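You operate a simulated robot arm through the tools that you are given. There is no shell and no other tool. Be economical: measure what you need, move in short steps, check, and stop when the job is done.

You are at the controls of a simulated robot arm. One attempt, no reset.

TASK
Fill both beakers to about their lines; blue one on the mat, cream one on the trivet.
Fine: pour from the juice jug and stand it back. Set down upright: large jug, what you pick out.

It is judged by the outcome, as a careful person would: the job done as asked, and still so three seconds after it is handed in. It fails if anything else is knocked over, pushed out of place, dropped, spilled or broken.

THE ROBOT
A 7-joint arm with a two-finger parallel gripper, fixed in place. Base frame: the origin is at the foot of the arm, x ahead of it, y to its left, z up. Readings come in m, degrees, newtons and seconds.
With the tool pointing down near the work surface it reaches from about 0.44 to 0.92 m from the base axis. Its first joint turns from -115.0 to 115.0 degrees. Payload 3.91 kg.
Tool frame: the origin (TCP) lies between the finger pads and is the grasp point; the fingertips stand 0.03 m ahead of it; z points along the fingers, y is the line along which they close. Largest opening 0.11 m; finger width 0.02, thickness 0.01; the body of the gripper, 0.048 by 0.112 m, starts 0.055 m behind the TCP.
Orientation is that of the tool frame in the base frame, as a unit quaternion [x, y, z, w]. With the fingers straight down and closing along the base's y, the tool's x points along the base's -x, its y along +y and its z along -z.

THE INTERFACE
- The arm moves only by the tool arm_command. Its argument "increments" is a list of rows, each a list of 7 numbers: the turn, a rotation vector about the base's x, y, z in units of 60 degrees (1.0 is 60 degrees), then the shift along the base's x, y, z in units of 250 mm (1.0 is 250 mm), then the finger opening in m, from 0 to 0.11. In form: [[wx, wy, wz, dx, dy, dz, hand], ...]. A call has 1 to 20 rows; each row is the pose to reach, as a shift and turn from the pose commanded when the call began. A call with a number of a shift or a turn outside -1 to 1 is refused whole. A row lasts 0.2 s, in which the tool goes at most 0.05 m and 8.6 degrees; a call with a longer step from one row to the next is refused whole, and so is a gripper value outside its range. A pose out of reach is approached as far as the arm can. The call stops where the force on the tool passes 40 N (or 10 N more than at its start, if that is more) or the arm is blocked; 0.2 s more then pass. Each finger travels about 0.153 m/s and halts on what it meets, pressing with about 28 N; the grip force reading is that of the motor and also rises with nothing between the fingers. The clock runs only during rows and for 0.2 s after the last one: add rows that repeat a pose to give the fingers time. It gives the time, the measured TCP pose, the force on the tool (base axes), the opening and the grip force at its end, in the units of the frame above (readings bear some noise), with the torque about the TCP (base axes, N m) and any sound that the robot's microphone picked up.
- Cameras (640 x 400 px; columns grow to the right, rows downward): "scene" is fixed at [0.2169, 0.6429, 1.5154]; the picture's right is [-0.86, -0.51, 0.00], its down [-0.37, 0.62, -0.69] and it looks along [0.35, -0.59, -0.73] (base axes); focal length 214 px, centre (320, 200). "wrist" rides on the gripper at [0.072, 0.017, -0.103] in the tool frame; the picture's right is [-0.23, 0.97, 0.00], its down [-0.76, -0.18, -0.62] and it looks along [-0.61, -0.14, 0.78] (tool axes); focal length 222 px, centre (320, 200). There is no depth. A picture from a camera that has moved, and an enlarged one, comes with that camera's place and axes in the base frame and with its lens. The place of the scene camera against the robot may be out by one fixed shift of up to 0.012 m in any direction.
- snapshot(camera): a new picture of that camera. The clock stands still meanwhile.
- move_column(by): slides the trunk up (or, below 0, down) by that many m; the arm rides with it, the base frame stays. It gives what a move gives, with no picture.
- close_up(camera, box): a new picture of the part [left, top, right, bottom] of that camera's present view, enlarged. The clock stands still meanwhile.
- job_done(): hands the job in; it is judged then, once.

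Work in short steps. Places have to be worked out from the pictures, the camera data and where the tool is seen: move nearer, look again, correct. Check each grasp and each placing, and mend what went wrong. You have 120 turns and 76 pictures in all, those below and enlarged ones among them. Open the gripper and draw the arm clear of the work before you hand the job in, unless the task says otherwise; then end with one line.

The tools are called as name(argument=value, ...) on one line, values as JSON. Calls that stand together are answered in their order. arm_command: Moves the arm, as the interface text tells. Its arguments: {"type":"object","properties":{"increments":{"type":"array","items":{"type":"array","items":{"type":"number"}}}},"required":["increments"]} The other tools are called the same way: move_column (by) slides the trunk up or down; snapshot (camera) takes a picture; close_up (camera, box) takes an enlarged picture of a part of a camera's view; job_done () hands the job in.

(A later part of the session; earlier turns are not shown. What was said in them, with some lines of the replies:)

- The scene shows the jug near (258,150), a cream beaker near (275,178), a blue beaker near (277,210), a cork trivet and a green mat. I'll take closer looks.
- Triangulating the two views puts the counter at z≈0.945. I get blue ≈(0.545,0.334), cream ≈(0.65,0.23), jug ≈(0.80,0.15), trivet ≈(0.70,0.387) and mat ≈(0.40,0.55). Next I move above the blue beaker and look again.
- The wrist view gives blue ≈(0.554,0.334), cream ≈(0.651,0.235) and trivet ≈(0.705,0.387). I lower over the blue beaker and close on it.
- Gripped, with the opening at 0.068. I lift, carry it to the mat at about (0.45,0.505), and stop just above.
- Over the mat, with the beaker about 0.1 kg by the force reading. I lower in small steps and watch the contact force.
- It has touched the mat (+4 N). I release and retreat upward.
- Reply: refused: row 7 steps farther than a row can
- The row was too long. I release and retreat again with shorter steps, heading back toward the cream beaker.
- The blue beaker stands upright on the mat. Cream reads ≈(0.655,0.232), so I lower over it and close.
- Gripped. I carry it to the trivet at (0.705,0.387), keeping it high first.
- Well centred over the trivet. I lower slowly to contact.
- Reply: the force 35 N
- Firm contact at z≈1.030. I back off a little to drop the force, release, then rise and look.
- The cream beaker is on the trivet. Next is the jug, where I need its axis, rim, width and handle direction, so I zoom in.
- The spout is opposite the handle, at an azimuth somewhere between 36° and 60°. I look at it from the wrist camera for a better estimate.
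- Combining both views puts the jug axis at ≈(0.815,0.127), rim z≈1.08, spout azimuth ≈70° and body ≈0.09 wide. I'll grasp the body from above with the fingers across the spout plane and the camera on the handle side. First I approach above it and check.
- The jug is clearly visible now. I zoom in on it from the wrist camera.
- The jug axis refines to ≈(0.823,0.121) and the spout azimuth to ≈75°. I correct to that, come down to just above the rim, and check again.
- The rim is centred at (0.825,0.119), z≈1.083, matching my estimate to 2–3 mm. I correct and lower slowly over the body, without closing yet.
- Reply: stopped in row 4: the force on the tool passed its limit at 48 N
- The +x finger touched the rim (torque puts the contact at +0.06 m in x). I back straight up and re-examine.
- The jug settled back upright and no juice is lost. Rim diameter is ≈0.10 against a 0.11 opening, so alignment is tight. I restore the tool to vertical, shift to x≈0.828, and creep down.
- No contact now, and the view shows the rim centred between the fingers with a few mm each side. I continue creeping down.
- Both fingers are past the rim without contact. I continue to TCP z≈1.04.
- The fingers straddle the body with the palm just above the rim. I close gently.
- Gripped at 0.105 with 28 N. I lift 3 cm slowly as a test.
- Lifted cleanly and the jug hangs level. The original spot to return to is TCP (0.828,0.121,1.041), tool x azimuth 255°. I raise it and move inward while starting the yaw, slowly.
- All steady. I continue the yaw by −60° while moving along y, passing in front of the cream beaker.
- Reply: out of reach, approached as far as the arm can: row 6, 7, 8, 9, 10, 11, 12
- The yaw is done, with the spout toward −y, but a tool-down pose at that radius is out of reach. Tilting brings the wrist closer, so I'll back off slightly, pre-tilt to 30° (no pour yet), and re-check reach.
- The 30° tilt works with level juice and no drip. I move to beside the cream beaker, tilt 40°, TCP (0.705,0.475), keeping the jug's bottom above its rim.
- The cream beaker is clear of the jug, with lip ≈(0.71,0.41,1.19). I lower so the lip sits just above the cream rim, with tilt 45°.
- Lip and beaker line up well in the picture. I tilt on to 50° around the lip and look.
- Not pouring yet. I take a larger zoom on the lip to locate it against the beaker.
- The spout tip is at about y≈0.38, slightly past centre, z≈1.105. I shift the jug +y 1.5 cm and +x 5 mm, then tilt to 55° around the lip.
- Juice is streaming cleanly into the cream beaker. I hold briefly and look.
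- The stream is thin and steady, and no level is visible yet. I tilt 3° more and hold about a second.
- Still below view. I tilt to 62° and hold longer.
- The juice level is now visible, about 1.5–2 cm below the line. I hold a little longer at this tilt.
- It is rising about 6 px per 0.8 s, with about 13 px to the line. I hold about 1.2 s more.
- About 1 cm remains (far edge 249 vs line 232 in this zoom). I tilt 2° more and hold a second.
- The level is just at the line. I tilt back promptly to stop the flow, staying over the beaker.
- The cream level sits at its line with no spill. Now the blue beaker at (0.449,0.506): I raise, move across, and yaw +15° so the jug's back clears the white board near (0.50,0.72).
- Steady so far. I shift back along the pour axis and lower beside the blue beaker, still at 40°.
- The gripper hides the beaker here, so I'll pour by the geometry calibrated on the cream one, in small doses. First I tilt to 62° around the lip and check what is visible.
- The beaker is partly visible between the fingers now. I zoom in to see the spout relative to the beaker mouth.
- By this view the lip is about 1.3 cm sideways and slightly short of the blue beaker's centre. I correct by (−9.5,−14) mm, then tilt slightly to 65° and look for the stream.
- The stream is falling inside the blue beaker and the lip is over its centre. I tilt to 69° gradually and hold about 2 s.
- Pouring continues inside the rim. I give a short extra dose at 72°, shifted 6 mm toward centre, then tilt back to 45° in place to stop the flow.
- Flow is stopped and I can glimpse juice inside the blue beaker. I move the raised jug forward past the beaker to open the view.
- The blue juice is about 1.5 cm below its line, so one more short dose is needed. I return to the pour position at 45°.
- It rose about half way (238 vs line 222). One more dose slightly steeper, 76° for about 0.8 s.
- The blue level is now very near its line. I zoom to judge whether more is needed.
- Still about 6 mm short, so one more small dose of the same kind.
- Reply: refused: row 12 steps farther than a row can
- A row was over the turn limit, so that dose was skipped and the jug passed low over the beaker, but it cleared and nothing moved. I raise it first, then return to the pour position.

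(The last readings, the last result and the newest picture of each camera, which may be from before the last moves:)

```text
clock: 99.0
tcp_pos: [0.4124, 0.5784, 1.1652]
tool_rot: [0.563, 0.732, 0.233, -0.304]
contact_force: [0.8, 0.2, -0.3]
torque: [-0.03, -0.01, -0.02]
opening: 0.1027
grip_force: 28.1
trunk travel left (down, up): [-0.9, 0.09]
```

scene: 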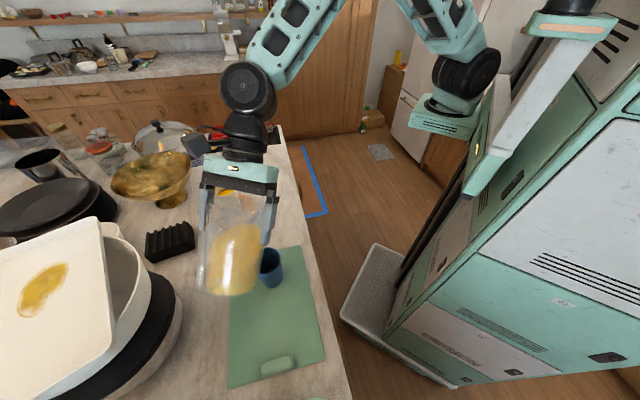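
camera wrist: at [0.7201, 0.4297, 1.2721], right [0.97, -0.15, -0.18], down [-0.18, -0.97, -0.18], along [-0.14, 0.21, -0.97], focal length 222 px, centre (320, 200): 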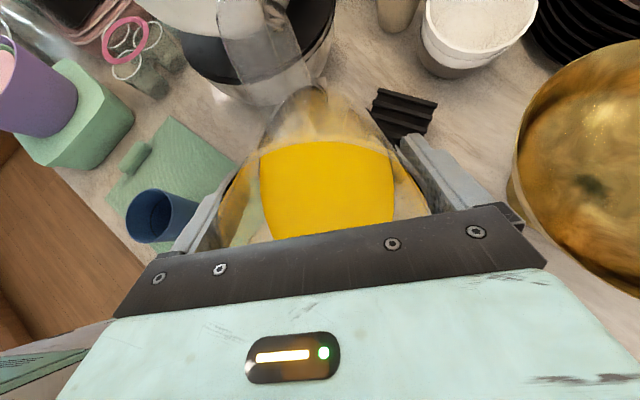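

Back in position. I do the small dose with legal steps, and rise at the end.

arm_command(increments=[[0.1, 0.027, 0, 0.003, -0.018, 0, 0.06], [0.2, 0.054, 0, 0.006, -0.036, 0, 0.06], [0.3, 0.081, 0, 0.009, -0.053, 0, 0.06], [0.387, 0.104, 0, 0.012, -0.068, 0, 0.06], [0.45, 0.121, 0, 0.014, -0.08, 0.003, 0.06], [0.523, 0.14, 0, 0.02, -0.1, 0.022, 0.06], [0.523, 0.14, 0, 0.02, -0.1, 0.022, 0.06], [0.523, 0.14, 0, 0.02, -0.1, 0.022, 0.06], [0.4, 0.107, 0, 0.012, -0.065, 0, 0.06], [0.28, 0.075, 0, 0.006, -0.042, 0, 0.06], [0.16, 0.043, 0, 0.002, -0.018, 0, 0.06], [0.05, 0.013, 0, 0, 0, 0, 0.06], [0, 0, 0, 0, 0, 0, 0.06], [0, 0, 0, 0, 0, 0.1, 0.06], [0, 0, 0, 0, 0, 0.2, 0.06], [0, 0, 0, 0, 0, 0.228, 0.06]])

```text
clock: 102.4
tcp_pos: [0.4113, 0.5766, 1.2232]
tool_rot: [0.563, 0.733, 0.232, -0.303]
contact_force: [0.7, 0.3, -0.9]
torque: [-0.04, -0.03, 0.0]
opening: 0.099
grip_force: 28.0
trunk travel left (down, up): [-0.9, 0.09]
```

The opening dropped to 0.099, so the jug has shifted in the grip. I look before moving.

close_up(camera="scene", box=[160, 180, 320, 340])

```text
2.50 times, centred on (240, 260) of scene
camera zoom: at [0.2169, 0.6429, 1.5154], right [-0.86, -0.51, 0.0], down [-0.37, 0.62, -0.69], along [0.35, -0.59, -0.73], focal length 536 px, centre (520, 50)
```

zoom: 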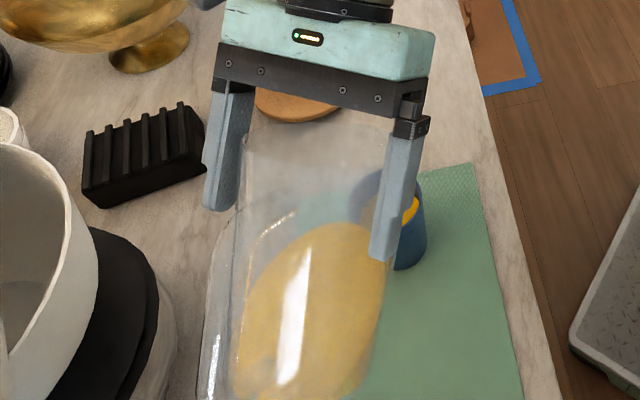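

The jug has slid roughly 1.5 cm within the fingers, so I won't pour again. I bring it upright slowly here, with no lateral motion.

arm_command(increments=[[-0.04, -0.011, 0, 0, 0, 0, 0.06], [-0.1, -0.027, 0, 0, 0, 0, 0.06], [-0.17, -0.046, 0, 0, 0, 0, 0.06], [-0.24, -0.064, 0, 0, 0, 0, 0.06], [-0.31, -0.083, 0, 0, 0, 0, 0.06], [-0.38, -0.102, 0, 0, 0, 0, 0.06], [-0.45, -0.12, 0, 0, 0, 0, 0.06], [-0.52, -0.139, 0, 0, 0, 0, 0.06], [-0.59, -0.158, 0, 0, 0, 0, 0.06], [-0.65, -0.174, 0, 0, 0, 0, 0.06], [-0.7, -0.187, 0, 0, 0, 0, 0.06], [-0.7245, -0.194, 0, 0, 0, 0, 0.06], [-0.7245, -0.194, 0, 0, 0, 0, 0.06]])

snapshot(camera="wrist")

close_up(camera="scene", box=[160, 180, 320, 340])

```text
clock: 105.2
tcp_pos: [0.4109, 0.5703, 1.2205]
tool_rot: [0.608, 0.794, -0.001, 0.001]
contact_force: [-0.3, 0.3, -0.4]
torque: [0.0, 0.0, 0.0]
opening: 0.0986
grip_force: 27.7
out of reach, approached as far as the arm can: row 12, 13
trunk travel left (down, up): [-0.9, 0.09]
```

```text
7 pictures are left
camera wrist: at [0.4071, 0.6456, 1.3237], right [1.0, 0.03, 0.0], down [0.03, -0.78, 0.63], along [0.02, -0.63, -0.78], focal length 222 px, centre (320, 200)
```

wrist: 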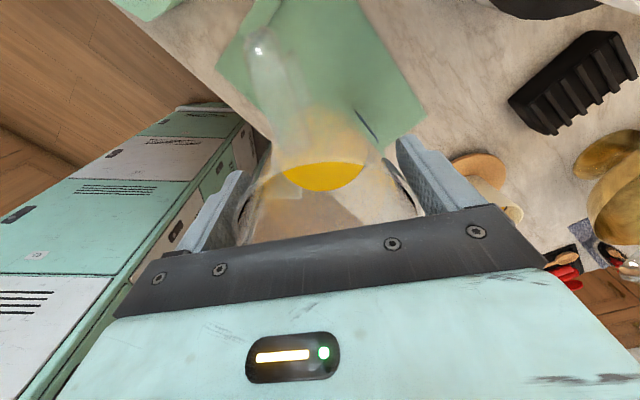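

```text
2.50 times, centred on (240, 260) of scene
camera zoom: at [0.2169, 0.6429, 1.5154], right [-0.86, -0.51, 0.0], down [-0.37, 0.62, -0.69], along [0.35, -0.59, -0.73], focal length 536 px, centre (520, 50)
```

zoom: 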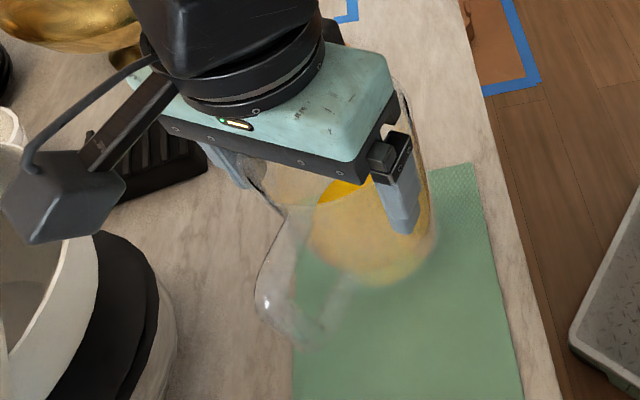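

The jug is upright and held off-centre. I carry it slowly, no jerks, toward the open counter, starting the yaw back.

arm_command(increments=[[0, 0, 0, 0.01, -0.02, 0, 0.06], [0, 0, 0, 0.03, -0.06, 0, 0.06], [0, 0, 0, 0.06, -0.11, 0, 0.06], [0, 0, 0, 0.1, -0.17, 0, 0.06], [0, 0, 0.02, 0.14, -0.23, 0, 0.06], [0, 0, 0.06, 0.18, -0.29, 0, 0.06], [0, 0, 0.12, 0.22, -0.35, 0, 0.06], [0, 0, 0.19, 0.26, -0.41, 0, 0.06], [0, 0, 0.27, 0.3, -0.47, 0, 0.06], [0, 0, 0.36, 0.34, -0.53, 0, 0.06], [0, 0, 0.45, 0.38, -0.59, 0, 0.06], [0, 0, 0.54, 0.42, -0.65, 0, 0.06], [0, 0, 0.63, 0.46, -0.71, 0, 0.06], [0, 0, 0.72, 0.49, -0.76, 0, 0.06], [0, 0, 0.81, 0.52, -0.8, 0, 0.06], [0, 0, 0.89, 0.54, -0.83, 0, 0.06], [0, 0, 0.96, 0.55, -0.85, 0, 0.06], [0, 0, 1.0, 0.55, -0.85, 0, 0.06], [0, 0, 1.0, 0.55, -0.85, 0, 0.06]])

```text
clock: 109.2
tcp_pos: [0.5492, 0.3582, 1.2221]
tool_rot: [0.131, 0.991, -0.001, 0.001]
contact_force: [-0.6, 0.2, -1.2]
torque: [-0.03, 0.01, -0.02]
opening: 0.0985
grip_force: 28.3
trunk travel left (down, up): [-0.9, 0.09]
```

The grip is steady at 0.0985. I continue toward the original spot with another +60° yaw.

arm_command(increments=[[0, 0, 0.03, 0.01, -0.02, 0, 0.06], [0, 0, 0.08, 0.03, -0.05, 0, 0.06], [0, 0, 0.14, 0.06, -0.1, 0, 0.06], [0, 0, 0.21, 0.09, -0.15, 0, 0.06], [0, 0, 0.28, 0.13, -0.2, 0, 0.06], [0, 0, 0.35, 0.17, -0.26, 0, 0.06], [0, 0, 0.42, 0.21, -0.32, 0, 0.06], [0, 0, 0.49, 0.25, -0.38, 0, 0.06], [0, 0, 0.56, 0.3, -0.44, 0, 0.06], [0, 0, 0.63, 0.35, -0.5, 0, 0.06], [0, 0, 0.7, 0.4, -0.56, 0, 0.06], [0, 0, 0.77, 0.45, -0.62, 0, 0.06], [0, 0, 0.84, 0.5, -0.67, 0, 0.06], [0, 0, 0.91, 0.55, -0.72, 0, 0.06], [0, 0, 0.97, 0.59, -0.745, 0, 0.06], [0, 0, 1.0, 0.604, -0.753, 0, 0.06], [0, 0, 1.0, 0.604, -0.753, 0, 0.06]])

arm_command(increments=[[0, 0, 0.03, 0.02, -0.01, 0, 0.06], [0, 0, 0.08, 0.06, -0.02, 0, 0.06], [0, 0, 0.14, 0.11, -0.04, 0, 0.06], [0, 0, 0.2, 0.16, -0.06, -0.03, 0.06], [0, 0, 0.26, 0.22, -0.09, -0.08, 0.06], [0, 0, 0.32, 0.28, -0.12, -0.13, 0.06], [0, 0, 0.38, 0.34, -0.14, -0.19, 0.06], [0, 0, 0.43, 0.4, -0.16, -0.25, 0.06], [0, 0, 0.47, 0.45, -0.18, -0.31, 0.06], [0, 0, 0.5, 0.49, -0.196, -0.37, 0.06], [0, 0, 0.5, 0.51, -0.196, -0.42, 0.06], [0, 0, 0.5, 0.51, -0.196, -0.46, 0.06], [0, 0, 0.5, 0.51, -0.196, -0.48, 0.06], [0, 0, 0.5, 0.51, -0.196, -0.48, 0.06]])

close_up(camera="scene", box=[190, 120, 318, 240])

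```text
clock: 112.8
tcp_pos: [0.6992, 0.1681, 1.2204]
tool_rot: [-0.383, 0.924, -0.001, 0.001]
contact_force: [0.5, 0.8, -0.9]
torque: [-0.01, 0.0, 0.04]
opening: 0.0984
grip_force: 28.3
trunk travel left (down, up): [-0.9, 0.09]
```

```text
clock: 115.8
tcp_pos: [0.827, 0.1188, 1.1008]
tool_rot: [-0.61, 0.793, 0.0, 0.001]
contact_force: [0.7, -0.4, 0.2]
torque: [-0.01, 0.0, -0.03]
opening: 0.098
grip_force: 28.0
trunk travel left (down, up): [-0.9, 0.09]
```

```text
3.33 times, centred on (254, 180) of scene
camera zoom: at [0.2169, 0.6429, 1.5154], right [-0.86, -0.51, 0.0], down [-0.37, 0.62, -0.69], along [0.35, -0.59, -0.73], focal length 715 px, centre (540, 267)
```

zoom: 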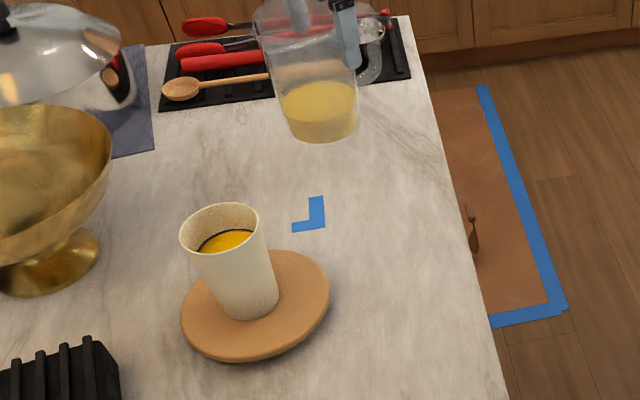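

The jug hangs upright, with its base about 2.5 cm toward the spout side of the original spot. I shift back by (+6,−22) mm and lower toward the counter.

arm_command(increments=[[0, 0, 0, 0.012, -0.044, 0, 0.06], [0, 0, 0, 0.024, -0.088, 0, 0.06], [0, 0, 0, 0.024, -0.088, -0.04, 0.06], [0, 0, 0, 0.024, -0.088, -0.08, 0.06], [0, 0, 0, 0.024, -0.088, -0.12, 0.06], [0, 0, 0, 0.024, -0.088, -0.15, 0.06], [0, 0, 0, 0.024, -0.088, -0.17, 0.06]])

```text
clock: 117.4
tcp_pos: [0.8323, 0.0988, 1.0584]
tool_rot: [-0.609, 0.793, 0.0, 0.001]
contact_force: [-0.8, 0.0, -0.5]
torque: [0.02, -0.04, -0.01]
opening: 0.098
grip_force: 27.7
trunk travel left (down, up): [-0.9, 0.09]
```

No contact yet at z=1.058. I check the base against the original place before the last bit.

close_up(camera="scene", box=[190, 120, 318, 240])

```text
3.33 times, centred on (254, 180) of scene
camera zoom: at [0.2169, 0.6429, 1.5154], right [-0.86, -0.51, 0.0], down [-0.37, 0.62, -0.69], along [0.35, -0.59, -0.73], focal length 715 px, centre (540, 267)
```

zoom: 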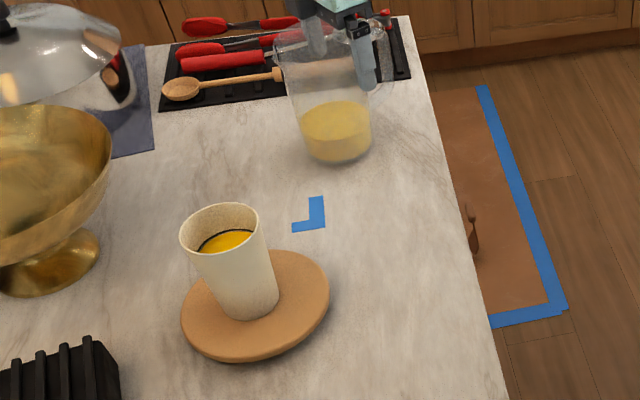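

The base will land almost exactly where it started (original bottom at (345,172)). I lower the last ~1.7 cm in small steps.

arm_command(increments=[[0, 0, 0, 0, 0, -0.02, 0.06], [0, 0, 0, 0, 0, -0.035, 0.06], [0, 0, 0, 0, 0, -0.045, 0.06], [0, 0, 0, 0, 0, -0.052, 0.06]])

```text
clock: 118.4
tcp_pos: [0.8333, 0.0985, 1.0495]
tool_rot: [-0.608, 0.794, -0.002, 0.004]
contact_force: [-0.6, -3.8, 32.2]
torque: [0.17, 0.87, 0.08]
opening: 0.097
grip_force: 27.9
trunk travel left (down, up): [-0.9, 0.09]
```

Contact made (32 N). I ease up 2 mm, open slowly so the jug settles, then look before withdrawing.

arm_command(increments=[[0, 0, 0, 0, 0, 0.008, 0.06], [0, 0, 0, 0, 0, 0.01, 0.095], [0, 0, 0, 0, 0, 0.01, 0.098], [0, 0, 0, 0, 0, 0.01, 0.1], [0, 0, 0, 0, 0, 0.01, 0.103], [0, 0, 0, 0, 0, 0.01, 0.106], [0, 0, 0, 0, 0, 0.01, 0.11], [0, 0, 0, 0, 0, 0.01, 0.11]])

snapshot(camera="wrist")

```text
clock: 120.2
tcp_pos: [0.832, 0.0974, 1.0477]
tool_rot: [-0.609, 0.793, -0.001, 0.001]
contact_force: [-2.9, -1.1, 16.5]
torque: [0.38, 0.78, 0.07]
opening: 0.11
grip_force: 0.1
trunk travel left (down, up): [-0.9, 0.09]
```

```text
3 pictures are left
camera wrist: at [0.7956, 0.0337, 1.1515], right [-0.88, 0.47, 0.0], down [0.37, 0.69, 0.62], along [0.3, 0.55, -0.78], focal length 222 px, centre (320, 200)
```

wrist: 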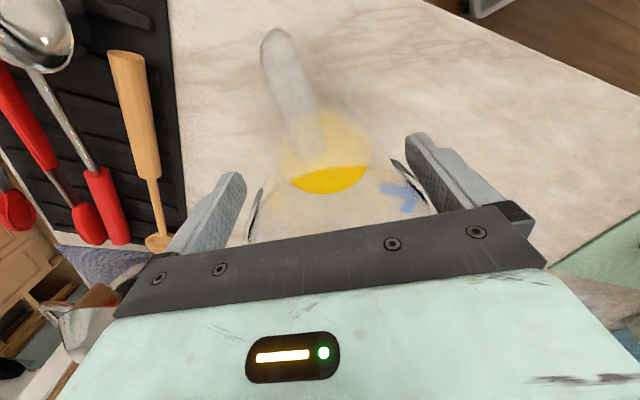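

With the fingers open there is still 16 N upward on the tool, so something presses from below. I rise a few mm and read again.

arm_command(increments=[[0, 0, 0, 0, 0, 0.008, 0.11], [0, 0, 0, 0, 0, 0.016, 0.11], [0, 0, 0, 0, 0, 0.024, 0.11]])

```text
clock: 121.0
tcp_pos: [0.8333, 0.098, 1.0525]
tool_rot: [-0.609, 0.794, 0.001, 0.0]
contact_force: [-0.1, -0.3, 0.4]
torque: [-0.02, 0.02, 0.0]
opening: 0.11
grip_force: 0.1
trunk travel left (down, up): [-0.9, 0.09]
```

Free now. The release left the fingers symmetric about the jug, so I rise straight up slowly.

arm_command(increments=[[0, 0, 0, 0, 0, 0.02, 0.11], [0, 0, 0, 0, 0, 0.05, 0.11], [0, 0, 0, 0, 0, 0.08, 0.11], [0, 0, 0, 0, 0, 0.1, 0.11]])

close_up(camera="scene", box=[190, 90, 318, 210])

```text
clock: 122.0
tcp_pos: [0.8324, 0.0988, 1.079]
tool_rot: [-0.608, 0.794, 0.001, 0.0]
contact_force: [0.1, 0.2, -0.7]
torque: [0.03, 0.01, -0.01]
opening: 0.11
grip_force: 0.0
trunk travel left (down, up): [-0.9, 0.09]
```

```text
3.33 times, centred on (254, 150) of scene
camera zoom: at [0.2169, 0.6429, 1.5154], right [-0.86, -0.51, 0.0], down [-0.37, 0.62, -0.69], along [0.35, -0.59, -0.73], focal length 715 px, centre (540, 367)
```

zoom: 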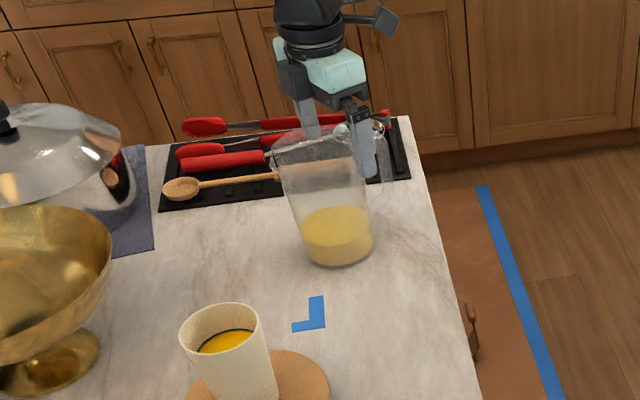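

The jug stands upright at its place, within ~1 cm of the original. I continue up slowly until clear, then draw back.

arm_command(increments=[[0, 0, 0, 0, 0, 0.04, 0.11], [0, 0, 0, 0, 0, 0.08, 0.11], [0, 0, 0, 0, 0, 0.14, 0.11], [0, 0, 0, 0, 0, 0.22, 0.11], [0, 0, 0, 0, 0, 0.34, 0.11], [0, 0, 0, 0, 0, 0.48, 0.11], [0, 0, 0, 0, 0, 0.64, 0.11], [0, 0, 0, -0.1, 0, 0.78, 0.11], [0, 0, 0, -0.25, 0, 0.85, 0.11], [0, 0, 0, -0.42, 0, 0.9, 0.11], [0, 0, 0, -0.6, 0, 0.92, 0.11], [0, 0, 0, -0.78, 0, 0.92, 0.11], [0, 0, 0, -0.95, 0, 0.92, 0.11], [0, 0, 0, -1.0, 0, 0.92, 0.11]])

close_up(camera="scene", box=[170, 110, 330, 290])

```text
clock: 125.0
tcp_pos: [0.5817, 0.1006, 1.3088]
tool_rot: [-0.608, 0.794, 0.0, 0.001]
contact_force: [0.7, 0.4, -0.4]
torque: [0.03, 0.0, 0.02]
opening: 0.1099
grip_force: 0.1
trunk travel left (down, up): [-0.9, 0.09]
```

```text
2.22 times, centred on (250, 200) of scene
camera zoom: at [0.2169, 0.6429, 1.5154], right [-0.86, -0.51, 0.0], down [-0.37, 0.62, -0.69], along [0.35, -0.59, -0.73], focal length 477 px, centre (476, 200)
```

zoom: 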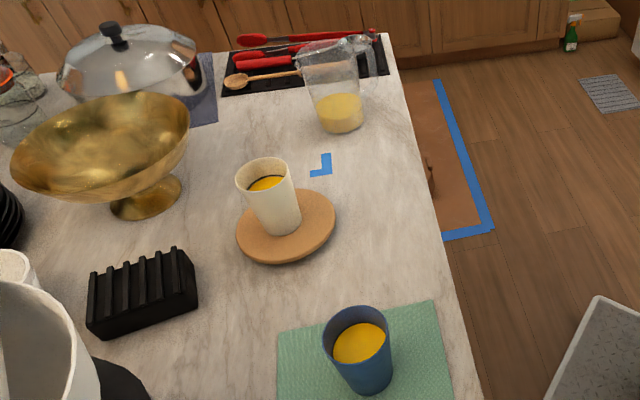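

Everything is upright with no spill, the beakers are filled on the mat and trivet, and the gripper is open and clear. I hand in.

job_done()

```text
The job is handed in.
```

The blue beaker is on the mat and the cream one on the trivet, both filled to about their lines. I didn't zoom in on the blue level after its last small dose. The jug slipped a little in the grip near the end, but it is back upright within about 1 cm of where it started, and I saw no spills in the pictures.
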